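You operate a simulated robot arm through the tools that you are given. There is no shell and no other tool. Be economical: measure what you need, move in short steps, check, and stop when the job is done.

You are at the controls of a simulated two-armed robot. One attempt, no reset.

Task
Hold the grey switch box, click-test its reset button, then swap it for the black one on the motor.
Fine: nothing has tripped, the press only tests the button before fitting; open the orange latch for the swap and shut it after; black box on the bench. Set down upright: switch box. Where these are worked on the way, their far stop is far enough and under half their travel is too little: orange latch.
Where things are to end (x, y in the base frame): switch box within 60 mm of [640, 180].
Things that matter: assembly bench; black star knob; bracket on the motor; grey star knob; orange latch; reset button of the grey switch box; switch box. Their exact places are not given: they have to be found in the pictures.

The check looks at the end state, three seconds after you hand in, the way a careful person would. Anything else that was tipped, shoved, dropped, spilled or broken makes it a failure.

Robot
Two 7-joint arms with two-finger parallel grippers on one trunk, on a base that drives. Base frame: it is fixed to the floor where the robot stands at the start and does not move with it; the origin is under the middle of the robot, x ahead of it, y to its left, z up. Lengths are in mm, angles in rad, forces in N, time in s.
The left shoulder is at the start at [100, 174, 1107], the right one opposite. With the tool pointing down near the work surface each hand reaches from about 340 to 740 mm from the robot's upright axis, wherever it stands, measured 20 degrees to its own side. Places, roughly: assembly bench [600, 100, 800]; black star knob [600, 1000, 900]; bracket on the motor [800, 900, 1000]; grey star knob [1000, 1000, 900]; orange latch [800, 800, 1100]; reset button of the grey switch box [500, 0, 900]; switch box [750, 1000, 1000]. Payload 3.6 kg a hand.
The tool frame of a hand sits at the grasp point between the pads (the TCP): z along the fingers, y along the line on which they close. The tips reach 30 mm beyond it. The gripper opens to 110 mm. The fingers are 20 mm wide and 10 mm thick; the gripper's body (48 by 112 mm) begins 55 mm behind the TCP.
Orientation is told as [roll, pitch, yaw] about the base's x, y, z axes, in that order, counted from this pose: with the fingers straight down and closing along the base's y, the tool's x points along the base's -x, its y along +y and its z along -z.

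Tools
- The arms move only by the tool jog_arm. It takes "left_plan", "right_plan" or both (then of equal length, played together; a hand with none holds still); each is a list of rows, each a list of 7 numbers: the shift along the tool's x, y, z in mm, then the turn, a rotation vector about the tool's x, y, z in rad, then the opening, from 0 (shut) to 1 (fully open). In form: [[dx, dy, dz, rx, ry, rz, grip], ...]. A call has 1 to 10 rows; each row shifts and turns the commanded pose from where the row before left it, along the tool's axes as they then stand. Each row takes 0.2 s and may step no farther than 50 mm and 0.15 rad from the row before; otherwise, or with a gripper value out of range, the whole call is refused. Where a pose cannot be reached the arm comes as near as it can. A force on the tool above 60 N (or 10 N above the force at the start of the call, whichever is more), or a blocked arm, ends the call early, and 0.2 s more pass. The fingers move at their own pace (about 153 mm/s each) and stop on an object; they squeeze with about 32 N. The grip force told is the motor's: it shows also when the fingers shut on nothing. Time passes only in rows, and 0.2 s behind the last, so rows that do not move let the fingers close. The reply holds the time, the measured pose of the TCP, the force on the tool along the base axes, the opening and the grip force, in the units named above and with some noise, with the torque about the TCP (base axes, N m) and any sound that the robot's microphone picked up.
- Cameras (640 x 400 px; columns grow to the right, rows downward): "scene" is now at [199.5, 9.2, 1275.1]; the picture's right is [0.11, -0.99, -0.00], its down [-0.63, -0.07, -0.77] and it looks along [0.77, 0.08, -0.64] (base axes); focal length 214 px, centre (320, 200). "left" rides on the left gripper at [73, -17, -103] in its tool frame; the picture's right is [0.23, 0.97, 0.00], its down [-0.76, 0.18, -0.62] and it looks along [-0.61, 0.14, 0.78] (tool axes); focal length 222 px, centre (320, 200). "right" rides on the right gripper at [73, 17, -103] in its tool frame; the picture's right is [-0.23, 0.97, 0.00], its down [-0.76, -0.18, -0.62] and it looks along [-0.61, -0.14, 0.78] (tool axes); focal length 222 px, centre (320, 200).
- snapshot(camera): a new picture of that camera. The clock stands still meanwhile.
- raise_lower(by): slides the trunk up (or, below 0, down) by that many mm; the arms and the scene camera ride with it, the base frame stays. It gives what a move gives, with no picture.
- steer(legs): drives the robot by 1 to 6 legs, each [ahead, left, turn to the left] in mm, mm and rad, along the robot's own axes; the way and the turn of a leg run together, so that a leg with both is an arc; at most 1500 mm and 3.142 rad a leg. The arms and the cameras ride along, it lands a little off, and it stops where it bumps. It gives what a move gives.
- head_to(pan, tilt): turns the head with the scene camera to pan (to the left, within 1.501 rad either way) and tilt (down, from -0.506 to 1.204), counted from straight ahead of the robot. It gives what a move gives.
- pixel_to_xyz(camera, pixels): for up to 12 pixels [column, row] of the newest picture of that camera ("zoom" is the newest enlarged one), the place [x, y, z] in the base frame of the surface seen there, good to about 2 mm. The clock stands still meanwhile.
- close_up(camera, box): a new picture of the part [left, top, right, bottom] of that camera's present view, enlarged. The clock stands still meanwhile.
- job_done(): hands the job in; it is judged then, once.

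Work in short steps. Measure before you move; look again where a grasp or a placing could have gone wrong, and mend it. You have 80 turns and 62 pictures in all, those below and enlarged ones among them. Open the grippers and draw the arms clear of the work before you hand the job in, unless the task says otherwise; then end with one line.

The tools are called after ">>>" as name(argument=value, ...) on one line, values as JSON. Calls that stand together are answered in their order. jog_arm: Moves the arms, as the interface text tells. Its arguments: {"type":"object","properties":{"left_plan":{"type":"array"},"right_plan":{"type":"array"}},"required":[]} The other tools are called the same way: raise_lower (by) slides the trunk up or down; steer (legs) drives the base; head_to (pan, tilt) turns the head that bears the scene camera; snapshot (camera) takes a picture; pixel_to_xyz (camera, pixels) gives the place of the surface under pixels of a picture; close_up (camera, box) takes an enlarged picture of a part of a camera's view; job_done () hands the job in.

At the start:

```text
clock: 0.0
left_ee_pos: [375.5, 166.9, 1122.1]
left_orientation: [-0.001, 0.001, 0.002]
left_force: [0.3, -0.1, 0.1]
left_ft_torque: [0.02, -0.04, 0.0]
left_finger_gap: 110.0
left_gripper_force: 0.0
right_ee_pos: [372.8, -173.5, 1087.8]
right_orientation: [0.0, 0.001, 0.0]
right_force: [1.0, -0.1, -0.8]
right_ft_torque: [0.03, -0.03, 0.0]
right_finger_gap: 109.9
right_gripper_force: 0.0
trunk travel left (down, up): [-225.0, 538.0]
robot x, y, heading: [-1.9, 1.1, -0.0]
head pan, tilt: [0.106, 0.689]
```

scene: 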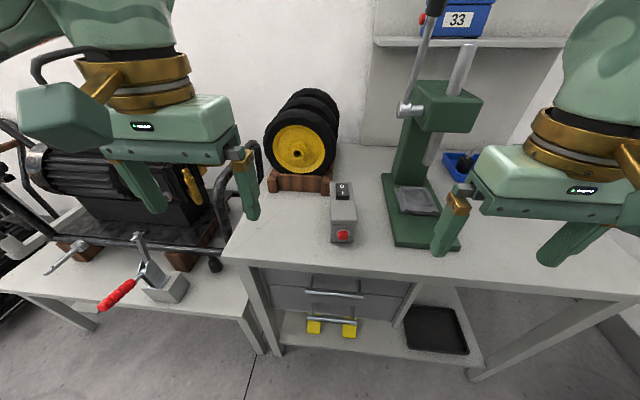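
right: 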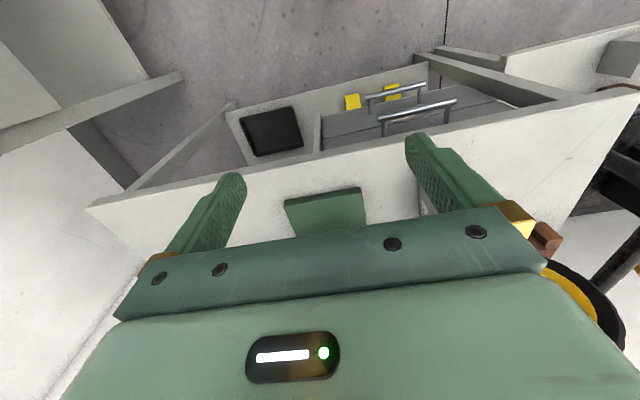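
left: 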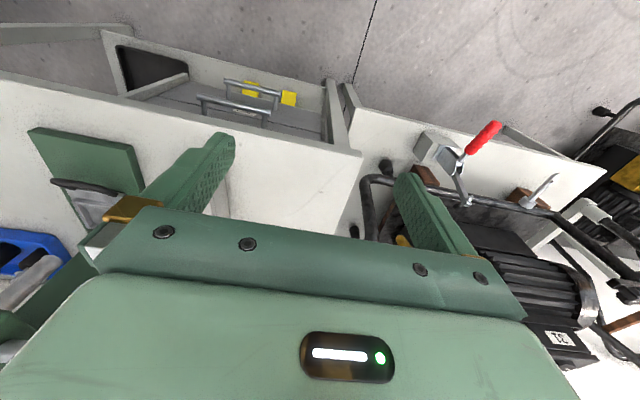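

The grey box with a red button is around pixel (342,215) on the bench; the motor is at the left, partly hidden by the left arm. I enlarge the grey box and then turn the head to the motor.

>>> close_up(camera="scene", box=[240, 150, 440, 275])

>>> pixel_to_xyz(camera="zoom", pixels=[[328, 130], [328, 180], [328, 230], [330, 270], [270, 300], [300, 100], [360, 100], [295, 210], [365, 210], [250, 200]])

>>> head_to(pan=0.9, tilt=0.6)

>>> snapshot(camera="scene")

```text
3.20 times, centred on (340, 212) of scene
```

zoom: 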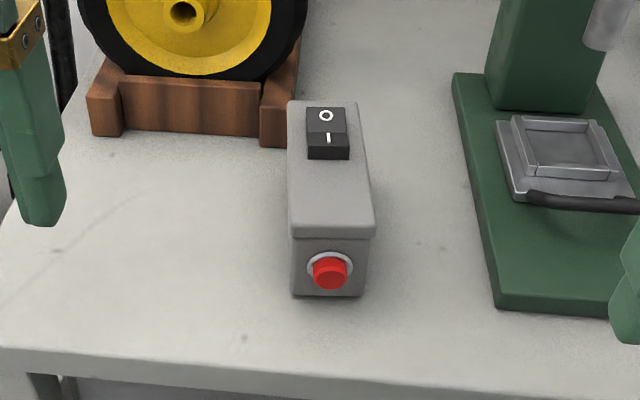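

```text
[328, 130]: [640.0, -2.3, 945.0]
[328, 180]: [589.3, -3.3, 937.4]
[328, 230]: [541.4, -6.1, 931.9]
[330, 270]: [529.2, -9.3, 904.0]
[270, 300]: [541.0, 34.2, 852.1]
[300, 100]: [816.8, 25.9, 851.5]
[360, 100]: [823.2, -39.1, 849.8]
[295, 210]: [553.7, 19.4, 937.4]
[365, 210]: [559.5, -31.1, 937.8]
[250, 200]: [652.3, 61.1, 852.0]
```

```text
clock: 1.1
left_ee_pos: [376.1, 167.1, 1122.2]
left_orientation: [-0.003, 0.002, 0.001]
left_force: [-0.5, 0.2, -0.4]
left_ft_torque: [0.01, 0.01, 0.02]
left_finger_gap: 110.0
left_gripper_force: 0.1
right_ee_pos: [373.7, -176.0, 1087.6]
right_orientation: [0.0, 0.002, 0.001]
right_force: [0.6, 0.0, -1.0]
right_ft_torque: [0.01, -0.01, 0.0]
right_finger_gap: 109.9
right_gripper_force: 0.0
trunk travel left (down, up): [-225.0, 538.0]
robot x, y, heading: [-3.8, 0.9, 0.002]
head pan, tilt: [0.901, 0.6]
```

```text
57 pictures are left
```

scene: 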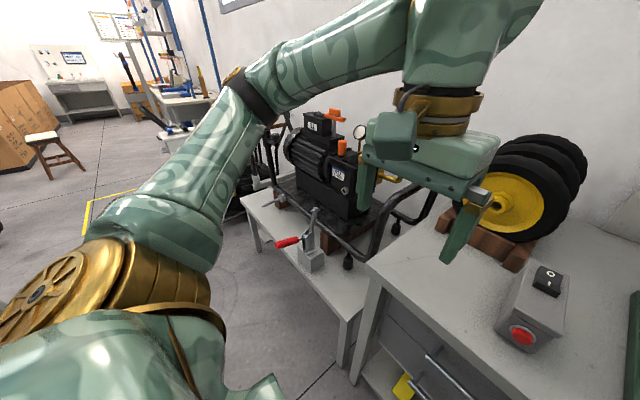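

The black box with the orange latch shows at about (315,123) on the motor. I enlarge that region and measure.

>>> close_up(camera="scene", box=[250, 90, 410, 190])

>>> close_up(camera="scene", box=[230, 90, 430, 290])

```text
4.00 times, centred on (330, 140) of scene
```

zoom: 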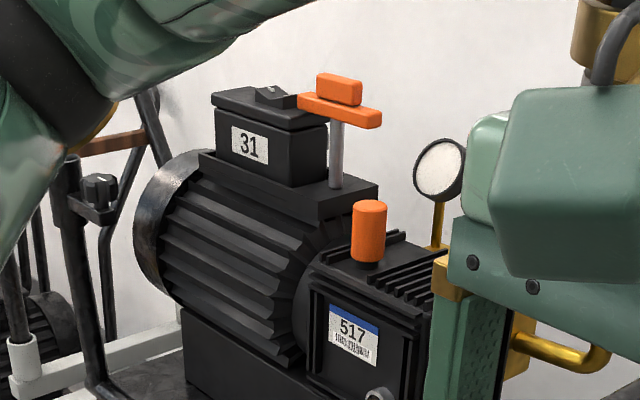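

```text
2.00 times, centred on (330, 190) of scene
```

zoom: 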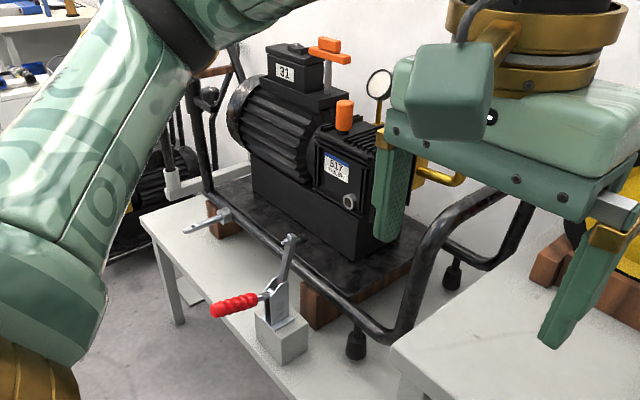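

I measure the black box, latch and post in the last zoom.

>>> pixel_to_xyz(camera="zoom", pixels=[[272, 50], [320, 62], [330, 42], [345, 57], [312, 49], [331, 75], [285, 72], [310, 75], [292, 46], [335, 92], [348, 57], [275, 85]])

```text
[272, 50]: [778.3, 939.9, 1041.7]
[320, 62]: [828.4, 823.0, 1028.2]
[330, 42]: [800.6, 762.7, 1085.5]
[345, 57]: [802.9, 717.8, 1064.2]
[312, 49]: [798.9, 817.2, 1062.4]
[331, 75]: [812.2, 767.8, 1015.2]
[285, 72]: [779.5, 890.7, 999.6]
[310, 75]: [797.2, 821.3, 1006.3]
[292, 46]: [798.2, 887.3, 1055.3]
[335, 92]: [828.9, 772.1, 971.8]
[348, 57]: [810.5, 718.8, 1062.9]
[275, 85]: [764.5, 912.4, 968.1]
```

The black box sits around [800, 870, 1040] under an orange swivelling latch on a post near [812, 768]. Now I look back at the bench to measure free space and edges.

>>> head_to(pan=0.35, tilt=0.8)

>>> snapshot(camera="scene")

```text
clock: 2.1
left_ee_pos: [376.8, 166.8, 1121.1]
left_orientation: [-0.002, 0.002, 0.003]
left_force: [0.8, -0.5, 0.3]
left_ft_torque: [0.03, 0.01, -0.01]
left_finger_gap: 110.0
left_gripper_force: 0.1
right_ee_pos: [372.6, -174.7, 1086.6]
right_orientation: [0.0, 0.002, 0.0]
right_force: [0.1, 0.0, 0.8]
right_ft_torque: [0.0, 0.0, -0.02]
right_finger_gap: 110.2
right_gripper_force: 0.1
trunk travel left (down, up): [-225.0, 538.0]
robot x, y, heading: [-2.0, 1.7, 0.001]
head pan, tilt: [0.351, 0.799]
```

```text
54 pictures are left
```

scene: 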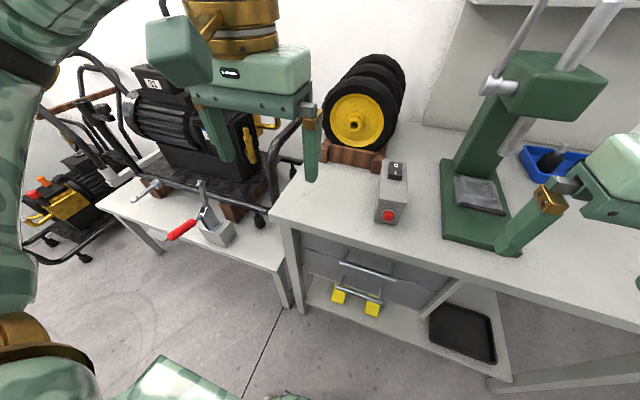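

>>> pixel_to_xyz(camera="scene", pixels=[[275, 212], [288, 187], [320, 170], [335, 195], [345, 170], [325, 150], [360, 165], [289, 262], [105, 195], [275, 265], [183, 229], [400, 240]])

>>> close_up(camera="scene", box=[260, 120, 440, 240])

```text
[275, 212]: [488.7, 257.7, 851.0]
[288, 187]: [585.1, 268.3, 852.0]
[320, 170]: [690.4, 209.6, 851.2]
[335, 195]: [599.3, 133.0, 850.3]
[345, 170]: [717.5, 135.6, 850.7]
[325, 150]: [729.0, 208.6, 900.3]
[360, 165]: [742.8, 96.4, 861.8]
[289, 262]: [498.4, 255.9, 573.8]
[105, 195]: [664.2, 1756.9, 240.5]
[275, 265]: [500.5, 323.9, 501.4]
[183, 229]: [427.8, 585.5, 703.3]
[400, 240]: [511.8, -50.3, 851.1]
```

```text
3.33 times, centred on (350, 180) of scene
```

zoom: 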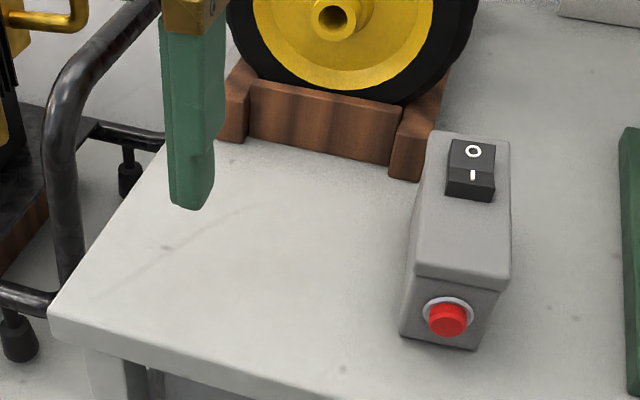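

The bench is clear between y 30 and 250, x 490–710. I measure the grey box's corners precisely before gripping.

>>> pixel_to_xyz(camera="zoom", pixels=[[444, 140], [505, 144], [420, 262], [504, 268], [432, 200], [508, 200], [447, 318], [405, 330], [462, 235], [470, 300]])

>>> jog_arm(right_plan=[[-39, 28, 4, 0, 0, 0, 1], [-39, 28, 4, 0, 0, 0, 1], [-39, 28, 4, 0, 0, 0, 1], [-39, 28, 4, 0, 0, 0, 1], [-39, 28, 4, 0, 0, 0, 1], [-38, 27, 4, 0, 0, 0, 1]])

```text
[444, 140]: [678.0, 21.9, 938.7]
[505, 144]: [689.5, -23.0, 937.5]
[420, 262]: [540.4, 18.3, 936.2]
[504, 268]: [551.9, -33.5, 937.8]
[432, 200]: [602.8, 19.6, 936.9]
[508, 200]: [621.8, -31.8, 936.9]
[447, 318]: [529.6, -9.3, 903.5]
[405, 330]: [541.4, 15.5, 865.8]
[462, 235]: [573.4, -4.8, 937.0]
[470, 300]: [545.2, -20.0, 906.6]
```

```text
clock: 3.5
left_ee_pos: [376.9, 169.4, 1121.8]
left_orientation: [-0.004, 0.001, 0.002]
left_force: [0.8, -0.1, 0.3]
left_ft_torque: [-0.03, 0.0, -0.03]
left_finger_gap: 110.0
left_gripper_force: 0.0
right_ee_pos: [607.3, -4.1, 1062.2]
right_orientation: [-0.003, 0.002, 0.001]
right_force: [0.3, 1.2, -0.7]
right_ft_torque: [-0.02, -0.03, 0.01]
right_finger_gap: 110.0
right_gripper_force: 0.0
trunk travel left (down, up): [-225.0, 538.0]
robot x, y, heading: [-2.1, -0.3, 0.001]
head pan, tilt: [0.351, 0.799]
```

Box: x 541–690, y −32…20, top z 937, yaw about +0.05. I align and descend with the right hand to z≈900, close, wait.

>>> jog_arm(right_plan=[[-7, -2, 40, 0, 0, -0.05, 1], [0, 0, 40, 0, 0, 0, 1], [0, 0, 40, 0, 0, 0, 1], [0, 0, 40, 0, 0, 0, 1], [0, 0, 0, 0, 0, 0, 0], [0, 0, 0, 0, 0, 0, 0], [0, 0, 0, 0, 0, 0, 0]])

>>> snapshot(camera="scene")

```text
clock: 5.1
left_ee_pos: [375.1, 168.1, 1121.8]
left_orientation: [-0.003, 0.002, 0.003]
left_force: [-0.4, 0.8, 1.0]
left_ft_torque: [0.0, -0.01, -0.01]
left_finger_gap: 109.9
left_gripper_force: 0.1
right_ee_pos: [613.1, -10.3, 903.1]
right_orientation: [-0.001, 0.002, 0.05]
right_force: [-0.2, 0.8, 0.9]
right_ft_torque: [0.04, -0.08, 0.01]
right_finger_gap: 61.8
right_gripper_force: 32.0
trunk travel left (down, up): [-225.0, 538.0]
robot x, y, heading: [1.2, -4.6, -0.004]
head pan, tilt: [0.351, 0.799]
```

```text
52 pictures are left
```

scene: 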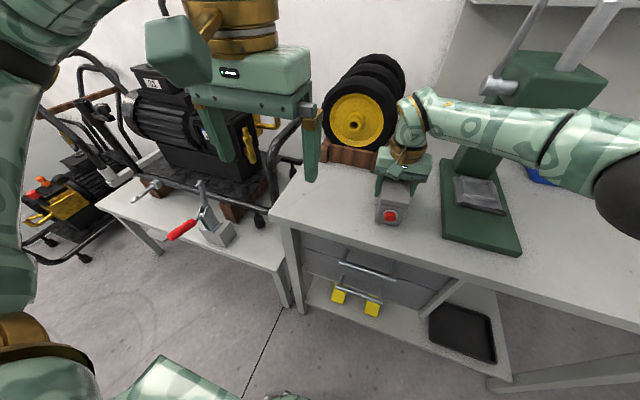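

Gripped (gap 62 mm). I lift 60 mm and look at the button.

>>> jog_arm(right_plan=[[0, 0, -20, 0, 0, 0, 0], [0, 0, -20, 0, 0, 0, 0], [0, 0, -20, 0, 0, 0, 0]], left_plan=[[0, 0, 0, 0, -0.14, 0, 0], [0, 0, 0, 0, -0.14, 0, 0], [0, 0, 0, 0, -0.14, 0, 0]])

>>> close_up(camera="scene", box=[320, 130, 480, 230])

```text
clock: 5.9
left_ee_pos: [376.3, 167.2, 1123.0]
left_orientation: [-0.004, -0.421, 0.002]
left_force: [0.1, 0.4, 0.1]
left_ft_torque: [0.02, 0.01, 0.02]
left_finger_gap: 0.0
left_gripper_force: 32.1
right_ee_pos: [612.6, -9.5, 963.1]
right_orientation: [-0.001, 0.001, 0.05]
right_force: [-0.2, 0.3, -3.5]
right_ft_torque: [-0.01, -0.02, 0.03]
right_finger_gap: 61.8
right_gripper_force: 32.1
trunk travel left (down, up): [-225.0, 538.0]
robot x, y, heading: [-0.3, -2.1, -0.003]
head pan, tilt: [0.351, 0.799]
```

```text
4.00 times, centred on (400, 180) of scene
```

zoom: 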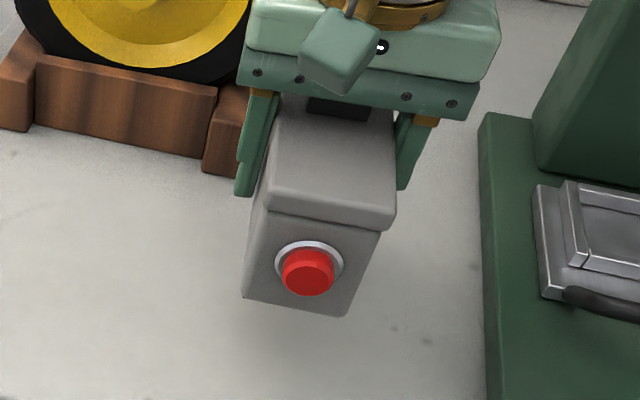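

Held and lifted. I measure the button face (308,275) and turn the left hand further to point forward-down.

>>> pixel_to_xyz(camera="zoom", pixels=[[306, 278], [306, 268], [306, 288], [265, 265], [350, 275], [280, 245]])

>>> jog_arm(left_plan=[[0, -30, 0, 0, -0.13, 0, 0], [0, -40, 0, 0, -0.13, 0, 0], [0, -40, 0, 0, -0.13, 0, 0], [0, -40, 0, 0, 0, 0, 0], [40, 0, 0, 0, 0, 0, 0], [40, 0, 0, 0, 0, 0, 0], [40, 0, 0, 0, 0, 0, 0]])

```text
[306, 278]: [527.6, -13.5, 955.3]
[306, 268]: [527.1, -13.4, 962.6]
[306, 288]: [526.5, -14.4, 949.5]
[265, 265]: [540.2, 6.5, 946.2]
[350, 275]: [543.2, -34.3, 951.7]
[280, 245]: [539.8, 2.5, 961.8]
```

```text
clock: 7.5
left_ee_pos: [348.0, -1.3, 1079.1]
left_orientation: [-0.246, -0.845, 0.37]
left_force: [123.1, 19.6, 27.6]
left_ft_torque: [-1.2, 4.22, 2.29]
left_finger_gap: 0.0
left_gripper_force: 32.1
left hand out of reach, approached as far as the arm can: row 7
right_ee_pos: [612.4, -8.9, 963.6]
right_orientation: [0.001, 0.0, 0.051]
right_force: [0.8, 0.0, -2.9]
right_ft_torque: [0.02, -0.04, 0.0]
right_finger_gap: 61.9
right_gripper_force: 32.2
trunk travel left (down, up): [-225.0, 538.0]
robot x, y, heading: [2.6, -3.3, -0.001]
head pan, tilt: [0.351, 0.799]
stopped in row 7 (left hand): the force on the tool passed its limit at 372 N (the readings are from after the stop); the commanded pose is now the measured one
```

The left hand came too near the robot's own body; I back it off forward and up.

>>> jog_arm(left_plan=[[-30, 0, 0, 0, 0, 0, 0], [-40, 0, 0, 0, 0, 0, 0], [-20, 0, 20, 0, 0, 0, 0]])

>>> snapshot(camera="scene")

```text
clock: 8.3
left_ee_pos: [414.7, 15.4, 1129.0]
left_orientation: [-0.221, -0.839, 0.325]
left_force: [0.3, 0.0, -0.6]
left_ft_torque: [0.04, 0.01, -0.04]
left_finger_gap: 0.2
left_gripper_force: 32.0
right_ee_pos: [613.6, -8.9, 962.2]
right_orientation: [0.001, 0.001, 0.053]
right_force: [0.1, -1.0, -3.9]
right_ft_torque: [-0.02, -0.01, 0.0]
right_finger_gap: 62.0
right_gripper_force: 31.9
trunk travel left (down, up): [-225.0, 538.0]
robot x, y, heading: [1.6, -1.5, -0.002]
head pan, tilt: [0.351, 0.799]
```

```text
50 pictures are left
```

scene: 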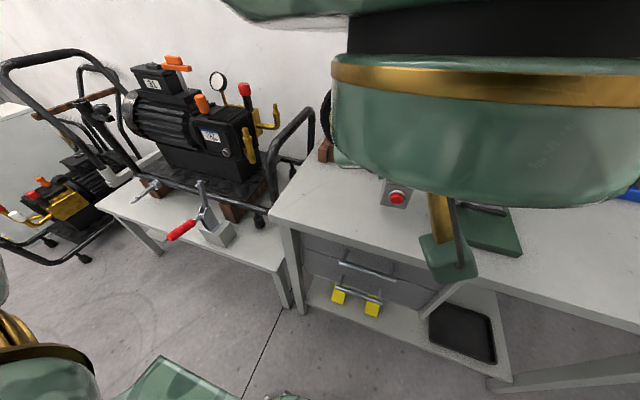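

Pressing straight ahead cramps the left arm. I turn the held box so its button faces the left shoulder, and bring the left hand out to its side with a matching yaw.

>>> jog_arm(left_plan=[[-12, 31.6, -3.5, 0, 0, 0, 0], [-12, 31.6, -3.5, 0, 0, 0, 0], [-12, 31.6, -3.5, 0, 0, 0, 0], [0, 0, 0, 0.0698, 0.0428, 0.1083, 0], [0, 0, 0, 0.0698, 0.0428, 0.1083, 0], [0, 0, 0, 0.0698, 0.0428, 0.1083, 0], [0, 0, 0, 0.0698, 0.0428, 0.1083, 0], [0, 0, 0, 0.0698, 0.0428, 0.1083, 0], [0, 0, 0, 0.0698, 0.0428, 0.1083, 0], [0, 0, 0, 0.0698, 0.0428, 0.1083, 0]], right_plan=[[10, 0, -20, 0, 0, 0, 0], [16, -25, -20, 0, 0, 0, 0], [16, -25, 0, 0, 0, 0, 0], [0, 0, 0, 0, 0, 0.13, 0], [0, 0, 0, 0, 0, 0.13, 0], [0, 0, 0, 0, 0, 0.13, 0], [0, 0, 0, 0, 0, 0.13, 0], [0, 0, 0, 0, 0, 0.13, 0], [0, 0, 0, 0, 0, 0.13, 0], [0, 0, 0, 0, 0, 0, 0]])

>>> head_to(pan=0.0, tilt=0.9)

>>> snapshot(camera="scene")

```text
clock: 10.5
left_ee_pos: [415.3, 116.5, 1149.9]
left_orientation: [-0.001, -0.598, -0.732]
left_force: [0.0, -0.6, -0.1]
left_ft_torque: [-0.01, 0.0, 0.04]
left_finger_gap: 0.0
left_gripper_force: 32.0
right_ee_pos: [573.4, -60.3, 1002.3]
right_orientation: [0.0, 0.003, -0.731]
right_force: [0.3, -0.6, -2.8]
right_ft_torque: [-0.02, 0.0, -0.02]
right_finger_gap: 61.8
right_gripper_force: 32.1
trunk travel left (down, up): [-225.0, 538.0]
robot x, y, heading: [-2.3, 3.2, -0.002]
head pan, tilt: [0.351, 0.799]
```

```text
clock: 11.3
left_ee_pos: [415.0, 116.6, 1149.3]
left_orientation: [0.002, -0.6, -0.731]
left_force: [0.1, 0.2, -0.7]
left_ft_torque: [0.05, -0.02, -0.02]
left_finger_gap: 0.0
left_gripper_force: 31.9
right_ee_pos: [573.7, -58.6, 1002.5]
right_orientation: [-0.001, 0.001, -0.727]
right_force: [-0.3, 0.4, -3.0]
right_ft_torque: [0.0, -0.02, 0.0]
right_finger_gap: 62.0
right_gripper_force: 32.3
trunk travel left (down, up): [-225.0, 538.0]
robot x, y, heading: [-0.5, 3.2, 0.002]
head pan, tilt: [0.0, 0.901]
```

```text
49 pictures are left
```

scene: 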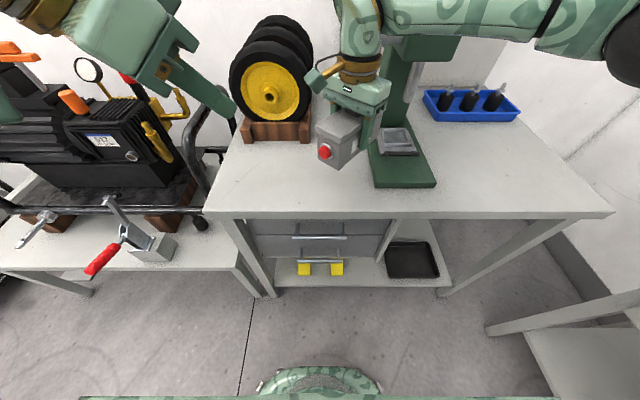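

Both poses are good; the button is at about (325,152). I measure it enlarged.

>>> close_up(camera="scene", box=[280, 110, 376, 170])

>>> pixel_to_xyz(camera="scene", pixels=[[325, 152], [324, 152], [326, 153], [324, 150], [325, 155]])

```text
6.67 times, centred on (328, 140) of scene
```

zoom: 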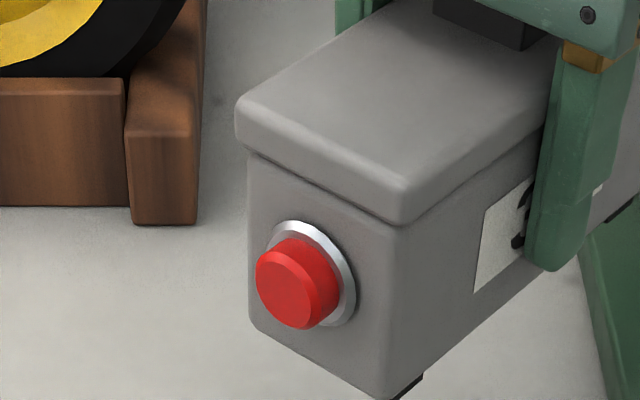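

```text
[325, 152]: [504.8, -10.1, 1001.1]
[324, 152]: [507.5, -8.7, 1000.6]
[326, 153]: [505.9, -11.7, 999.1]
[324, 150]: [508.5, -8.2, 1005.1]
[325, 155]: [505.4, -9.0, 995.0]
```

Button face at about [508, −7, 998]. I bring the closed left fingertips to about 30 mm in front of it.

>>> jog_arm(left_plan=[[-1.3, -7.5, 40.9, 0, 0, 0, 0], [-1.3, -7.5, 40.9, 0, 0, 0, 0], [-1.3, -7.5, 40.9, 0, 0, 0, 0], [-1.3, -7.5, 40.9, 0, 0, 0, 0]])

>>> close_up(camera="scene", box=[240, 90, 400, 190])

```text
clock: 12.3
left_ee_pos: [468.6, 29.2, 1015.7]
left_orientation: [0.002, -0.601, -0.731]
left_force: [0.5, 0.3, -0.7]
left_ft_torque: [-0.02, 0.01, 0.01]
left_finger_gap: 0.0
left_gripper_force: 32.0
right_ee_pos: [573.7, -61.8, 1001.9]
right_orientation: [0.001, 0.003, -0.728]
right_force: [0.2, -0.7, -3.1]
right_ft_torque: [0.01, -0.02, 0.01]
right_finger_gap: 62.0
right_gripper_force: 32.2
trunk travel left (down, up): [-225.0, 538.0]
robot x, y, heading: [-3.0, -0.6, -0.001]
head pan, tilt: [0.0, 0.901]
```

```text
4.00 times, centred on (320, 140) of scene
```

zoom: 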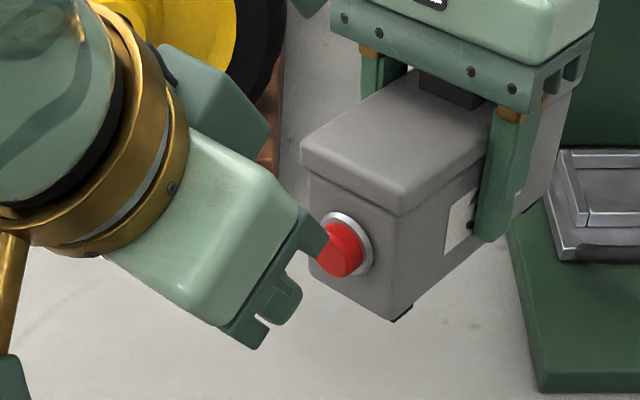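

The fingertips line up with the button. I advance along the button axis in small steps, listening for a click.

>>> jog_arm(left_plan=[[-12.4, 0, 8.5, 0, 0, 0, 0], [-8.3, 0, 5.7, 0, 0, 0, 0], [-4.1, 0, 2.8, 0, 0, 0, 0], [-2.5, 0, 1.7, 0, 0, 0, 0]])

```text
clock: 13.3
left_ee_pos: [490.8, 8.5, 1017.4]
left_orientation: [0.002, -0.598, -0.732]
left_force: [-2.2, 2.4, 0.4]
left_ft_torque: [0.04, -0.01, 0.02]
left_finger_gap: 0.0
left_gripper_force: 32.1
right_ee_pos: [574.8, -60.7, 1002.9]
right_orientation: [-0.001, 0.001, -0.73]
right_force: [2.2, -3.0, -4.0]
right_ft_torque: [-0.09, -0.1, 0.07]
right_finger_gap: 62.1
right_gripper_force: 32.3
trunk travel left (down, up): [-225.0, 538.0]
robot x, y, heading: [-0.1, -2.5, 0.003]
head pan, tilt: [0.0, 0.901]
```

Contact at about 3 N, no click yet; I press further in small steps.

>>> jog_arm(left_plan=[[-1.6, 0, 1.1, 0, 0, 0, 0], [-1.6, 0, 1.1, 0, 0, 0, 0], [-1.6, 0, 1.1, 0, 0, 0, 0]])

```text
clock: 14.1
left_ee_pos: [494.7, 5.1, 1015.9]
left_orientation: [-0.001, -0.598, -0.729]
left_force: [-10.1, 12.7, 2.3]
left_ft_torque: [0.26, 0.14, 0.09]
left_finger_gap: 0.0
left_gripper_force: 32.3
right_ee_pos: [574.5, -60.9, 1003.0]
right_orientation: [0.0, 0.0, -0.729]
right_force: [10.8, -13.5, -5.8]
right_ft_torque: [-0.23, -0.2, 0.28]
right_finger_gap: 61.9
right_gripper_force: 31.9
trunk travel left (down, up): [-225.0, 538.0]
robot x, y, heading: [-2.5, -1.0, -0.0]
head pan, tilt: [0.0, 0.901]
heard: click
```

A click was heard. I back the left hand off along the same axis and away.

>>> jog_arm(left_plan=[[8, 0, -6, 0, 0, 0, 0], [25, 0, -17, 0, 0, 0, 0], [10, 0, -40, 0, 0, 0, 0], [0, 30, -40, 0, 0, 0, 0], [0, 30, -30, 0, 0, 0, 0.5]])

>>> close_up(camera="scene", box=[240, 90, 400, 190])

```text
clock: 15.3
left_ee_pos: [453.0, 121.2, 1104.1]
left_orientation: [-0.001, -0.597, -0.731]
left_force: [-0.1, 0.3, 0.1]
left_ft_torque: [0.01, 0.01, 0.0]
left_finger_gap: 55.0
left_gripper_force: 0.0
right_ee_pos: [574.4, -60.2, 1002.4]
right_orientation: [0.001, 0.001, -0.727]
right_force: [-0.4, 1.0, -2.7]
right_ft_torque: [-0.01, 0.0, 0.01]
right_finger_gap: 61.7
right_gripper_force: 31.4
trunk travel left (down, up): [-225.0, 538.0]
robot x, y, heading: [0.5, 2.7, 0.001]
head pan, tilt: [0.0, 0.901]
```

```text
4.00 times, centred on (320, 140) of scene
```

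zoom: 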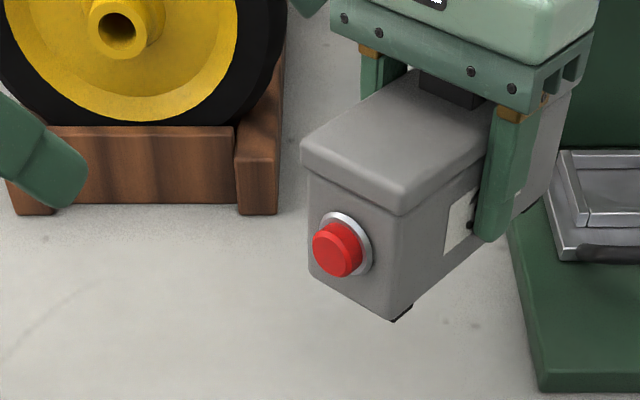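

The button sprang back. Now I straighten the left hand, raise the trunk for a clear passage, and look at the motor.

>>> jog_arm(left_plan=[[0, 0, 0, 0, 0.15, 0, 0.6], [0, 0, 0, 0, 0.15, 0, 0.6], [0, 0, 0, 0, 0.15, 0, 0.6], [0, 0, 0, 0, 0.15, 0, 0.6], [0, 0, 0, 0, 0, -0.146, 0.6], [0, 0, 0, 0, 0, -0.146, 0.6], [0, 0, 0, 0, 0, -0.146, 0.6], [0, 0, 0, 0, 0, -0.146, 0.6], [0, 0, 0, 0, 0, -0.146, 0.6], [40, 30, 0, 0, 0, 0, 0.6]])

>>> raise_lower(by=200)

>>> head_to(pan=0.8, tilt=0.75)

>>> snapshot(camera="scene")

```text
clock: 17.5
left_ee_pos: [414.9, 152.2, 1082.7]
left_orientation: [-0.276, -0.295, 0.042]
left_force: [-0.1, -0.7, 0.5]
left_ft_torque: [0.02, -0.03, 0.02]
left_finger_gap: 66.2
left_gripper_force: 0.0
left hand out of reach, approached as far as the arm can: row 2, 3, 4
right_ee_pos: [571.7, -59.1, 1003.6]
right_orientation: [0.0, 0.0, -0.727]
right_force: [0.1, 0.1, -2.9]
right_ft_torque: [-0.01, -0.01, -0.03]
right_finger_gap: 62.1
right_gripper_force: 32.0
trunk travel left (down, up): [-225.0, 538.0]
robot x, y, heading: [-1.8, -1.8, -0.003]
head pan, tilt: [0.0, 0.901]
```

```text
clock: 19.7
left_ee_pos: [416.2, 149.9, 1282.2]
left_orientation: [-0.273, -0.293, 0.041]
left_force: [-0.2, 0.5, 0.6]
left_ft_torque: [-0.01, -0.04, 0.01]
left_finger_gap: 66.1
left_gripper_force: 0.0
right_ee_pos: [572.7, -60.9, 1203.2]
right_orientation: [0.001, 0.003, -0.729]
right_force: [0.3, -0.5, -3.1]
right_ft_torque: [-0.03, 0.0, -0.03]
right_finger_gap: 61.9
right_gripper_force: 31.1
trunk travel left (down, up): [-425.0, 338.0]
robot x, y, heading: [-0.0, -0.7, 0.001]
head pan, tilt: [0.0, 0.901]
```

```text
clock: 20.8
left_ee_pos: [415.8, 150.4, 1282.8]
left_orientation: [-0.273, -0.295, 0.038]
left_force: [0.5, -0.2, 0.1]
left_ft_torque: [-0.04, 0.03, -0.02]
left_finger_gap: 66.2
left_gripper_force: 0.1
right_ee_pos: [573.5, -60.5, 1202.7]
right_orientation: [0.001, 0.0, -0.729]
right_force: [-0.1, 0.4, -3.3]
right_ft_torque: [-0.03, -0.01, 0.03]
right_finger_gap: 61.6
right_gripper_force: 31.7
trunk travel left (down, up): [-425.0, 338.0]
robot x, y, heading: [-1.7, 0.1, 0.004]
head pan, tilt: [0.799, 0.75]
```

```text
45 pictures are left
```

scene: 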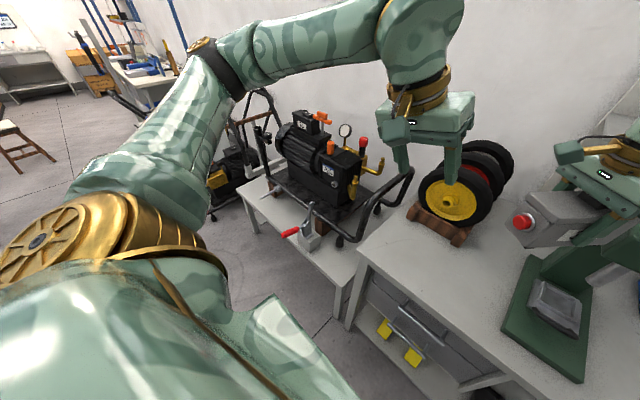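

I enlarge the motor with the black box and latch.

>>> close_up(camera="scene", box=[265, 95, 361, 155])

>>> pixel_to_xyz(camera="zoom", pixels=[[182, 115], [290, 130], [320, 165], [250, 155], [325, 120], [400, 190], [370, 150], [350, 220], [230, 210], [300, 250], [200, 140], [240, 120]])

>>> pixel_to_xyz(camera="scene", pixels=[[240, 188], [345, 280], [290, 232], [410, 172], [335, 242], [365, 238], [300, 195], [260, 95], [245, 125], [308, 245]])

```text
6.67 times, centred on (313, 125) of scene
```

zoom: 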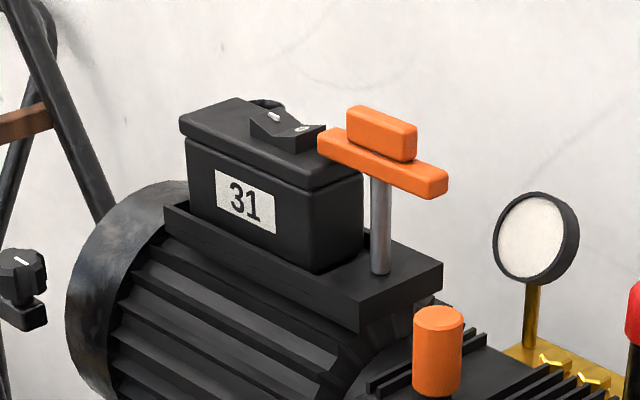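

```text
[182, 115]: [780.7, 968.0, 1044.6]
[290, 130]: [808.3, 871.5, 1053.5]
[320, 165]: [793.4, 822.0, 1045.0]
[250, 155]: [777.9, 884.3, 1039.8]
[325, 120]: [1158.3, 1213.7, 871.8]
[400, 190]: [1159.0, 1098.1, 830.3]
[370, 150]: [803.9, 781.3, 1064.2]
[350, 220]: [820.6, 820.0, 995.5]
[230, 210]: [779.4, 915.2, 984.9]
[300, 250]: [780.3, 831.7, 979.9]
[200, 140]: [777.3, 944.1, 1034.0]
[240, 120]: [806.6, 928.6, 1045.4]
```

```text
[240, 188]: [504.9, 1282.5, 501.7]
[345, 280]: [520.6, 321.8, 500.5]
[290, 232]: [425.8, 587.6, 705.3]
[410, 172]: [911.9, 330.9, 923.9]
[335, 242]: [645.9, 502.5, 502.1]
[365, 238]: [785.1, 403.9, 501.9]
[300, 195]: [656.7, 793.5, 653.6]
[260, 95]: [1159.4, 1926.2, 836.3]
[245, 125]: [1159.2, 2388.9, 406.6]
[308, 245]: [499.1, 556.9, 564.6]
```

The black box (x 777–840, y 822–968, top z 1045) sits with its label to −x and rocker end to −y, so grey should go in with hand yaw −π/2. I drive left with everything held high.

>>> steer(legs=[[0, 850, 0]])

>>> head_to(pan=0.0, tilt=0.7)

>>> snapshot(camera="scene")

```text
clock: 25.3
left_ee_pos: [411.7, 994.8, 1283.4]
left_orientation: [-0.275, -0.294, 0.051]
left_force: [0.0, 0.3, 0.0]
left_ft_torque: [-0.03, 0.01, 0.01]
left_finger_gap: 66.1
left_gripper_force: 0.1
right_ee_pos: [571.3, 786.0, 1202.9]
right_orientation: [-0.002, 0.0, -0.722]
right_force: [-0.3, 0.5, -3.3]
right_ft_torque: [-0.01, -0.01, 0.01]
right_finger_gap: 61.9
right_gripper_force: 31.8
trunk travel left (down, up): [-425.0, 338.0]
robot x, y, heading: [-4.9, 840.4, 0.013]
head pan, tilt: [0.799, 0.75]
```

```text
clock: 26.4
left_ee_pos: [412.2, 994.8, 1282.6]
left_orientation: [-0.273, -0.296, 0.049]
left_force: [0.0, 1.0, -0.4]
left_ft_torque: [-0.05, -0.02, 0.03]
left_finger_gap: 66.1
left_gripper_force: 0.0
right_ee_pos: [571.2, 785.7, 1204.0]
right_orientation: [0.0, 0.001, -0.72]
right_force: [0.1, -0.1, -2.3]
right_ft_torque: [0.03, -0.03, -0.01]
right_finger_gap: 62.0
right_gripper_force: 31.6
trunk travel left (down, up): [-425.0, 338.0]
robot x, y, heading: [-2.0, 842.0, 0.009]
head pan, tilt: [0.0, 0.7]
```

```text
43 pictures are left
```

scene: 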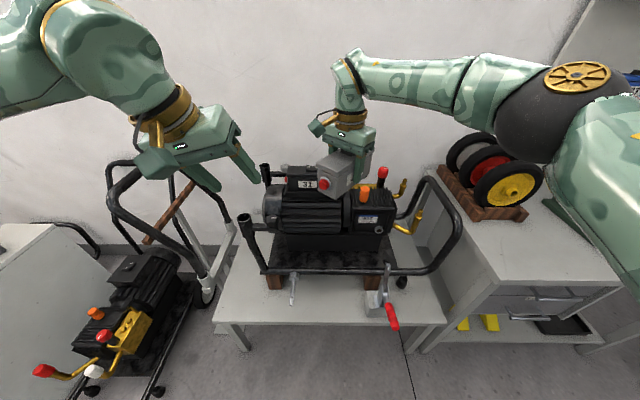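

I check the tall handle on the left and the base clearance before driving ahead.

>>> pixel_to_xyz(camera="scene", pixels=[[112, 172], [125, 160], [112, 200], [240, 218], [425, 180], [460, 235], [392, 318], [292, 290], [42, 372], [245, 350], [120, 250], [190, 185]])

>>> close_up(camera="scene", box=[230, 130, 430, 255])

```text
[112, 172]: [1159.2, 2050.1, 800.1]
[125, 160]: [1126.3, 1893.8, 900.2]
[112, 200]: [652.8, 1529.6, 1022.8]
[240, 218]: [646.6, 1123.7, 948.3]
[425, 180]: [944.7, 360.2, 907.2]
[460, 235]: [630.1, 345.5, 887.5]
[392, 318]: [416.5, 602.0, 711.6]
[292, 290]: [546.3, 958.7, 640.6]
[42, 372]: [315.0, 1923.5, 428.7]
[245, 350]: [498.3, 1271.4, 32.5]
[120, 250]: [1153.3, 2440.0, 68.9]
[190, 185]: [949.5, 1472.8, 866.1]
```

```text
3.20 times, centred on (330, 192) of scene
```

zoom: 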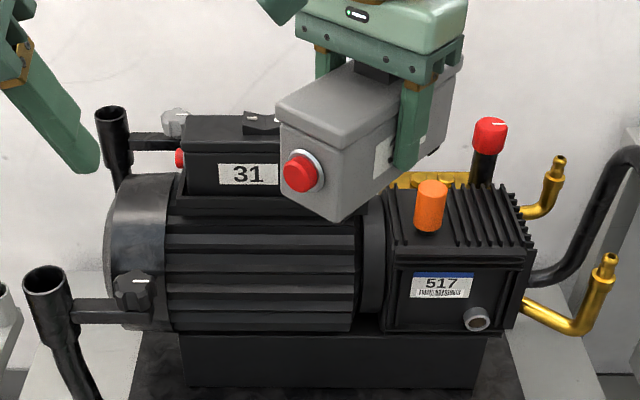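

All obstacles lie below my held arms. I drive ahead 130 mm and swing the right hand with the grey box aside to the right.

>>> steer(legs=[[130, 20, 0]])

>>> jog_arm(right_plan=[[-8.7, -40.3, 0, 0, 0, 0, 0], [-8.7, -40.3, 0, 0, 0, 0, 0], [-8.7, -40.3, 0, 0, 0, 0, 0], [-8.7, -40.3, 0, 0, 0, 0, 0], [-8.7, -40.3, 0, 0, 0, 0, 0], [0, 0, 0, 0, 0, 0, 0], [0, 0, 0, 0, 0, 0, 0], [0, 0, 0, 0, 0, 0, 0], [0, 0, 0, 0, 0, 0, 0], [0, 0, 0, 0, 0, 0, 0]], left_plan=[[-40, 0, 0, 0.0023, 0.0369, 0.1298, 0.9], [-40, 0, 0, 0.0023, 0.0369, 0.1298, 0.9], [0, 0, 0, 0.0023, 0.0369, 0.1298, 0.9], [0, 0, 0, 0.0023, 0.0369, 0.1298, 0.9], [0, 0, 0, 0.0023, 0.0369, 0.1298, 0.9], [0, 0, 0, 0.0023, 0.0369, 0.1298, 0.9], [0, 0, 0, 0.0023, 0.0369, 0.1298, 0.9], [0, 0, 0, 0.0023, 0.0369, 0.1298, 0.9], [0, 0, 0, 0.0023, 0.0369, 0.1298, 0.9], [0, 0, 0, 0.0023, 0.0369, 0.1298, 0.9]])

>>> snapshot(camera="scene")

```text
clock: 27.7
left_ee_pos: [541.3, 1015.8, 1283.1]
left_orientation: [-0.272, -0.295, 0.05]
left_force: [0.6, -0.1, 0.3]
left_ft_torque: [0.02, 0.01, 0.03]
left_finger_gap: 66.1
left_gripper_force: 0.0
right_ee_pos: [701.0, 806.4, 1202.2]
right_orientation: [-0.001, 0.003, -0.721]
right_force: [0.5, 0.5, -2.5]
right_ft_torque: [0.0, -0.02, 0.0]
right_finger_gap: 61.9
right_gripper_force: 32.3
trunk travel left (down, up): [-425.0, 338.0]
robot x, y, heading: [124.9, 862.2, 0.01]
head pan, tilt: [0.0, 0.7]
```

```text
clock: 29.9
left_ee_pos: [616.6, 1014.2, 1307.1]
left_orientation: [-0.18, -0.277, -0.305]
left_force: [0.1, -0.2, 0.0]
left_ft_torque: [0.04, -0.01, -0.01]
left_finger_gap: 98.8
left_gripper_force: 0.0
left hand out of reach, approached as far as the arm can: row 3, 4, 5, 6, 7, 8, 9, 10
right_ee_pos: [599.5, 624.5, 1202.6]
right_orientation: [0.0, 0.002, -0.721]
right_force: [0.1, 1.1, -2.6]
right_ft_torque: [-0.01, 0.02, 0.0]
right_finger_gap: 61.8
right_gripper_force: 32.2
trunk travel left (down, up): [-425.0, 338.0]
robot x, y, heading: [129.7, 865.1, 0.006]
head pan, tilt: [0.0, 0.7]
```

```text
41 pictures are left
```

scene: 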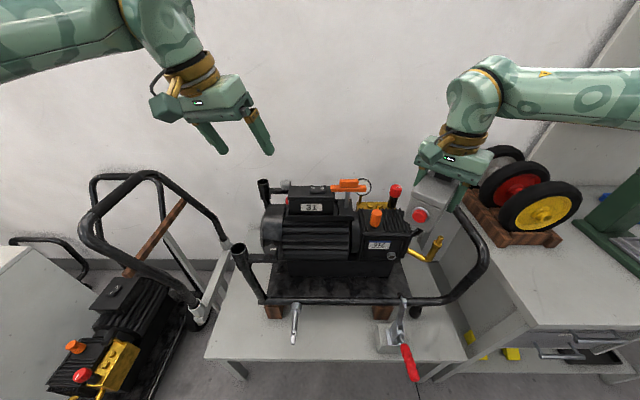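

The left hand at shoulder height is near its wrist limits; it'll be easier lower. I enlarge the latch to see its pivot and bar shape.

>>> close_up(camera="scene", box=[270, 165, 398, 245])

>>> pixel_to_xyz(camera="zoom", pixels=[[310, 120], [320, 100], [500, 112], [400, 90], [380, 80], [415, 180], [90, 135], [90, 170], [310, 175], [220, 110], [440, 245], [120, 250]])

```text
5.00 times, centred on (334, 205) of scene
```

zoom: 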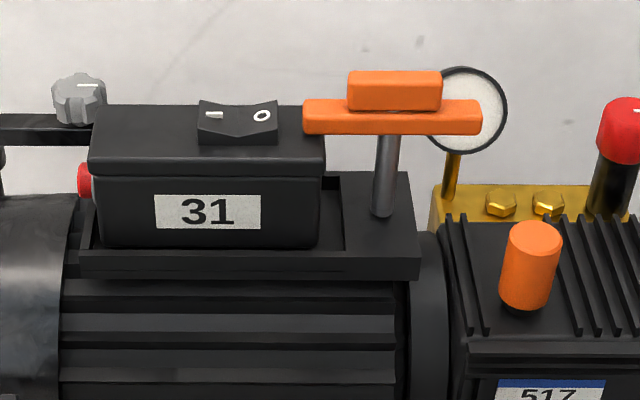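

```text
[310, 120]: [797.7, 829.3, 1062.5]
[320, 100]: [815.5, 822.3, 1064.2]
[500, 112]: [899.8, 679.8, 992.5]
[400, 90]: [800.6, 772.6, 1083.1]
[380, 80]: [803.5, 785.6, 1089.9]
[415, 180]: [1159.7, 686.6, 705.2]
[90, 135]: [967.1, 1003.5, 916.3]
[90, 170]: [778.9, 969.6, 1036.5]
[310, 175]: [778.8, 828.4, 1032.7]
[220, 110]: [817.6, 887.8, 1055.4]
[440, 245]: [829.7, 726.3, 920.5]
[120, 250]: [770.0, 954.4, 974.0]
```

The latch is a bar (z≈1055–1070, y 720–830) turning on a post at about (808, 778). I bring the left hand over it, straightened and closed, to push the bar from the front.

>>> jog_arm(left_plan=[[-18.9, -20.9, 31.9, 0, 0, 0, 0], [-18.9, -20.9, 31.9, 0, 0, 0, 0], [-18.9, -20.9, 31.9, 0, 0, 0, 0], [-18.9, -20.9, 31.9, 0, 0, 0, 0], [-18.9, -20.9, 31.9, 0, 0, 0, 0], [0, 0, 0, -0.055, 0.0618, -0.0818, 0], [0, 0, 0, -0.055, 0.0618, -0.0818, 0], [0, 0, 0, -0.055, 0.0618, -0.0818, 0], [0, 0, 0, -0.055, 0.0618, -0.0818, 0]])

```text
clock: 31.9
left_ee_pos: [694.9, 858.6, 1203.1]
left_orientation: [0.0, -0.004, 0.004]
left_force: [-0.1, 0.5, -0.1]
left_ft_torque: [0.01, 0.0, 0.03]
left_finger_gap: 0.1
left_gripper_force: 31.9
left hand out of reach, approached as far as the arm can: row 9
right_ee_pos: [599.5, 625.1, 1202.7]
right_orientation: [0.001, 0.001, -0.722]
right_force: [-0.7, -0.1, -2.4]
right_ft_torque: [0.0, -0.03, 0.0]
right_finger_gap: 62.0
right_gripper_force: 32.1
trunk travel left (down, up): [-425.0, 338.0]
robot x, y, heading: [129.6, 866.2, 0.008]
head pan, tilt: [0.0, 0.7]
```

Straight now. I go to [765, 730, 1083], in front of the bar's outer end.

>>> jog_arm(left_plan=[[0, -30, 30, 0, 0, 0, 0], [-15, -30, 30, 0, 0, 0, 0], [-25, -34, 30, 0, 0, 0, 0], [-30, -34, 30, 0, 0, 0, 0]])

>>> snapshot(camera="scene")

```text
refused: row 3 steps farther than a row can; nothing moved
```

```text
39 pictures are left
```

scene: 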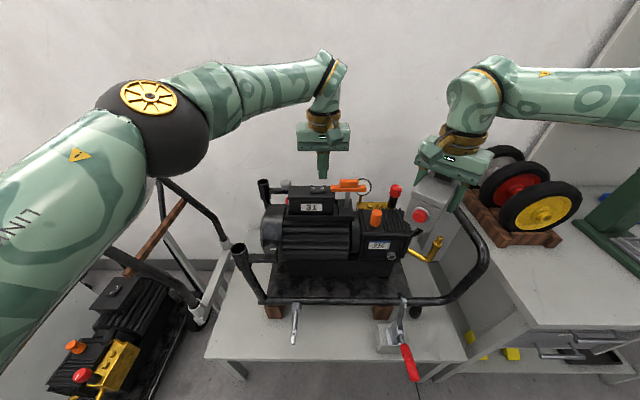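

A row was too long; I resend in shorter rows.

>>> jog_arm(left_plan=[[0, -30, 24, 0, 0, 0, 0], [-14, -25, 24, 0, 0, 0, 0], [-18, -25, 24, 0, 0, 0, 0], [-18, -25, 24, 0, 0, 0, 0], [-20, -24, 24, 0, 0, 0, 0]])

>>> close_up(camera="scene", box=[270, 125, 430, 225])

```text
clock: 33.1
left_ee_pos: [686.6, 803.9, 1122.8]
left_orientation: [-0.001, -0.001, 0.005]
left_force: [-0.2, 0.1, -0.6]
left_ft_torque: [0.0, -0.02, 0.0]
left_finger_gap: 0.0
left_gripper_force: 31.9
left hand out of reach, approached as far as the arm can: row 1, 2, 3, 4, 5
right_ee_pos: [600.0, 625.8, 1203.5]
right_orientation: [-0.001, 0.001, -0.721]
right_force: [-0.1, -0.8, -2.9]
right_ft_torque: [-0.04, 0.01, 0.02]
right_finger_gap: 62.0
right_gripper_force: 31.8
trunk travel left (down, up): [-425.0, 338.0]
robot x, y, heading: [126.2, 864.6, 0.005]
head pan, tilt: [0.0, 0.7]
```

```text
4.00 times, centred on (350, 175) of scene
```

zoom: 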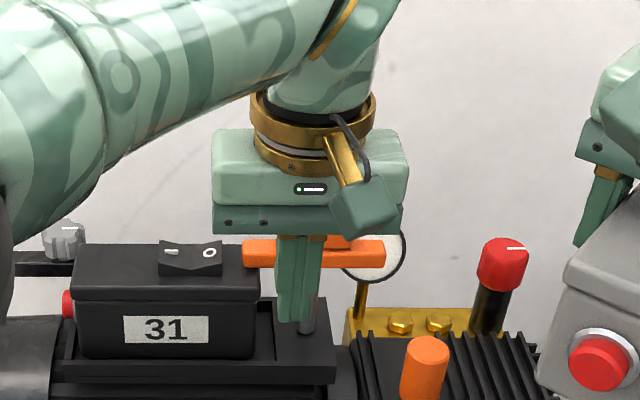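

The left hand's reach ends at x≈687 there: the target lies too far to its right side. I raise it and turn the robot right by 0.45 rad so the motor comes onto the left hand's side.

>>> jog_arm(left_plan=[[20, 20, -40, 0, 0, 0, 0], [20, 20, -40, 0, 0, 0, 0]])

>>> steer(legs=[[0, 0, -0.45]])

>>> head_to(pan=0.3, tilt=0.8)

>>> snapshot(camera="scene")

```text
clock: 33.7
left_ee_pos: [645.3, 842.8, 1204.0]
left_orientation: [-0.001, -0.003, 0.003]
left_force: [-0.1, -0.3, -0.4]
left_ft_torque: [0.03, 0.02, 0.02]
left_finger_gap: 0.0
left_gripper_force: 31.9
right_ee_pos: [598.6, 624.6, 1203.1]
right_orientation: [0.003, 0.0, -0.72]
right_force: [-0.6, 0.3, -2.8]
right_ft_torque: [-0.02, -0.02, -0.02]
right_finger_gap: 61.8
right_gripper_force: 31.9
trunk travel left (down, up): [-425.0, 338.0]
robot x, y, heading: [128.0, 861.0, 0.004]
head pan, tilt: [0.0, 0.7]
```

```text
clock: 35.4
left_ee_pos: [587.1, 620.1, 1201.7]
left_orientation: [0.001, -0.002, -0.448]
left_force: [0.1, -0.1, 0.8]
left_ft_torque: [0.05, -0.02, 0.01]
left_finger_gap: 0.0
left_gripper_force: 32.1
right_ee_pos: [450.0, 442.5, 1203.1]
right_orientation: [-0.001, 0.003, -1.17]
right_force: [-0.2, -0.8, -3.0]
right_ft_torque: [0.03, 0.02, 0.01]
right_finger_gap: 62.0
right_gripper_force: 32.2
trunk travel left (down, up): [-425.0, 338.0]
robot x, y, heading: [122.0, 863.6, -0.443]
head pan, tilt: [0.0, 0.7]
```

```text
clock: 36.2
left_ee_pos: [588.9, 618.4, 1201.2]
left_orientation: [0.0, 0.0, -0.447]
left_force: [-0.7, -1.0, -0.3]
left_ft_torque: [0.0, 0.02, 0.0]
left_finger_gap: 0.0
left_gripper_force: 32.0
right_ee_pos: [450.1, 443.5, 1202.1]
right_orientation: [0.0, 0.003, -1.168]
right_force: [-0.6, 0.0, -3.0]
right_ft_torque: [0.02, -0.01, -0.01]
right_finger_gap: 61.9
right_gripper_force: 32.1
trunk travel left (down, up): [-425.0, 338.0]
robot x, y, heading: [127.5, 862.2, -0.442]
head pan, tilt: [0.3, 0.799]
```

```text
37 pictures are left
```

scene: 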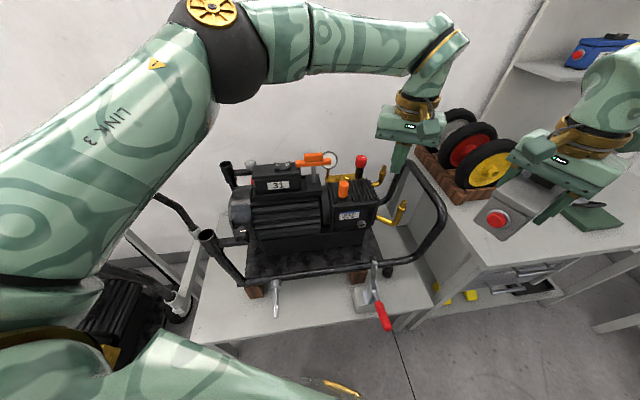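

The latch is now free in view and on the left hand's side. I move the left fingertips to in front of the bar's outer end.

>>> jog_arm(left_plan=[[-20, 29.9, 11.7, 0, 0, 0, 0], [-20, 29.9, 11.7, 0, 0, 0, 0], [-20, 29.9, 11.7, 0, 0, 0, 0], [-20, 29.9, 11.7, 0, 0, 0, 0], [-20, 29.9, 11.7, 0, 0, 0, 0], [-20, 29.9, 11.7, 0, 0, 0, 0], [0, 0, 24, 0, 0, 0, 0], [0, 0, 24, 0, 0, 0, 0]])

>>> close_up(camera="scene", box=[240, 110, 400, 210])

```text
clock: 38.0
left_ee_pos: [708.9, 702.8, 1101.1]
left_orientation: [-0.001, -0.002, -0.445]
left_force: [-0.3, -0.2, 0.3]
left_ft_torque: [0.0, 0.0, -0.01]
left_finger_gap: 0.2
left_gripper_force: 32.2
left hand out of reach, approached as far as the arm can: row 4, 5, 6
right_ee_pos: [450.9, 443.5, 1202.8]
right_orientation: [-0.001, 0.001, -1.17]
right_force: [0.6, -0.8, -3.5]
right_ft_torque: [0.01, 0.01, -0.04]
right_finger_gap: 61.8
right_gripper_force: 31.9
trunk travel left (down, up): [-425.0, 338.0]
robot x, y, heading: [123.9, 857.6, -0.436]
head pan, tilt: [0.3, 0.799]
```

```text
4.00 times, centred on (320, 160) of scene
```

zoom: 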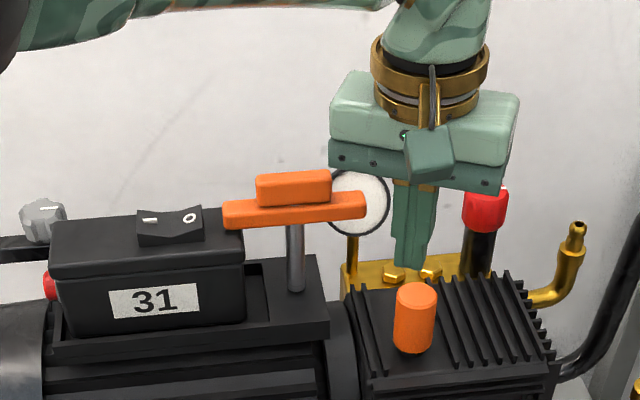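

Reach is short when the hand is near shoulder height. I raise the trunk 120 mm and work with the arm lower relative to it.

>>> raise_lower(by=120)

>>> jog_arm(left_plan=[[0, 0, 40, 0, 0, 0, 0], [0, 0, 40, 0, 0, 0, 0], [-24, 20, 0, 0, 0, 0, 0], [-24, 20, 0, 0, 0, 0, 0]])

```text
clock: 39.5
left_ee_pos: [706.9, 704.8, 1236.2]
left_orientation: [0.0, -0.028, -0.444]
left_force: [1.0, 0.6, 0.1]
left_ft_torque: [0.0, 0.03, -0.02]
left_finger_gap: 0.1
left_gripper_force: 31.9
right_ee_pos: [451.0, 443.9, 1321.8]
right_orientation: [0.001, 0.003, -1.169]
right_force: [0.4, -0.1, -3.1]
right_ft_torque: [0.02, 0.01, -0.03]
right_finger_gap: 61.9
right_gripper_force: 32.4
trunk travel left (down, up): [-545.0, 218.0]
robot x, y, heading: [124.4, 862.6, -0.441]
head pan, tilt: [0.3, 0.799]
```

```text
clock: 40.5
left_ee_pos: [716.6, 717.1, 1163.7]
left_orientation: [0.001, -0.03, -0.443]
left_force: [0.2, -0.1, -0.6]
left_ft_torque: [-0.03, -0.02, 0.02]
left_finger_gap: 0.1
left_gripper_force: 32.3
left hand out of reach, approached as far as the arm can: row 3, 4
right_ee_pos: [451.5, 443.9, 1323.0]
right_orientation: [0.0, 0.0, -1.169]
right_force: [0.8, -0.4, -2.9]
right_ft_torque: [0.0, 0.01, 0.01]
right_finger_gap: 62.2
right_gripper_force: 32.2
trunk travel left (down, up): [-545.0, 218.0]
robot x, y, heading: [127.8, 861.9, -0.443]
head pan, tilt: [0.3, 0.799]
```

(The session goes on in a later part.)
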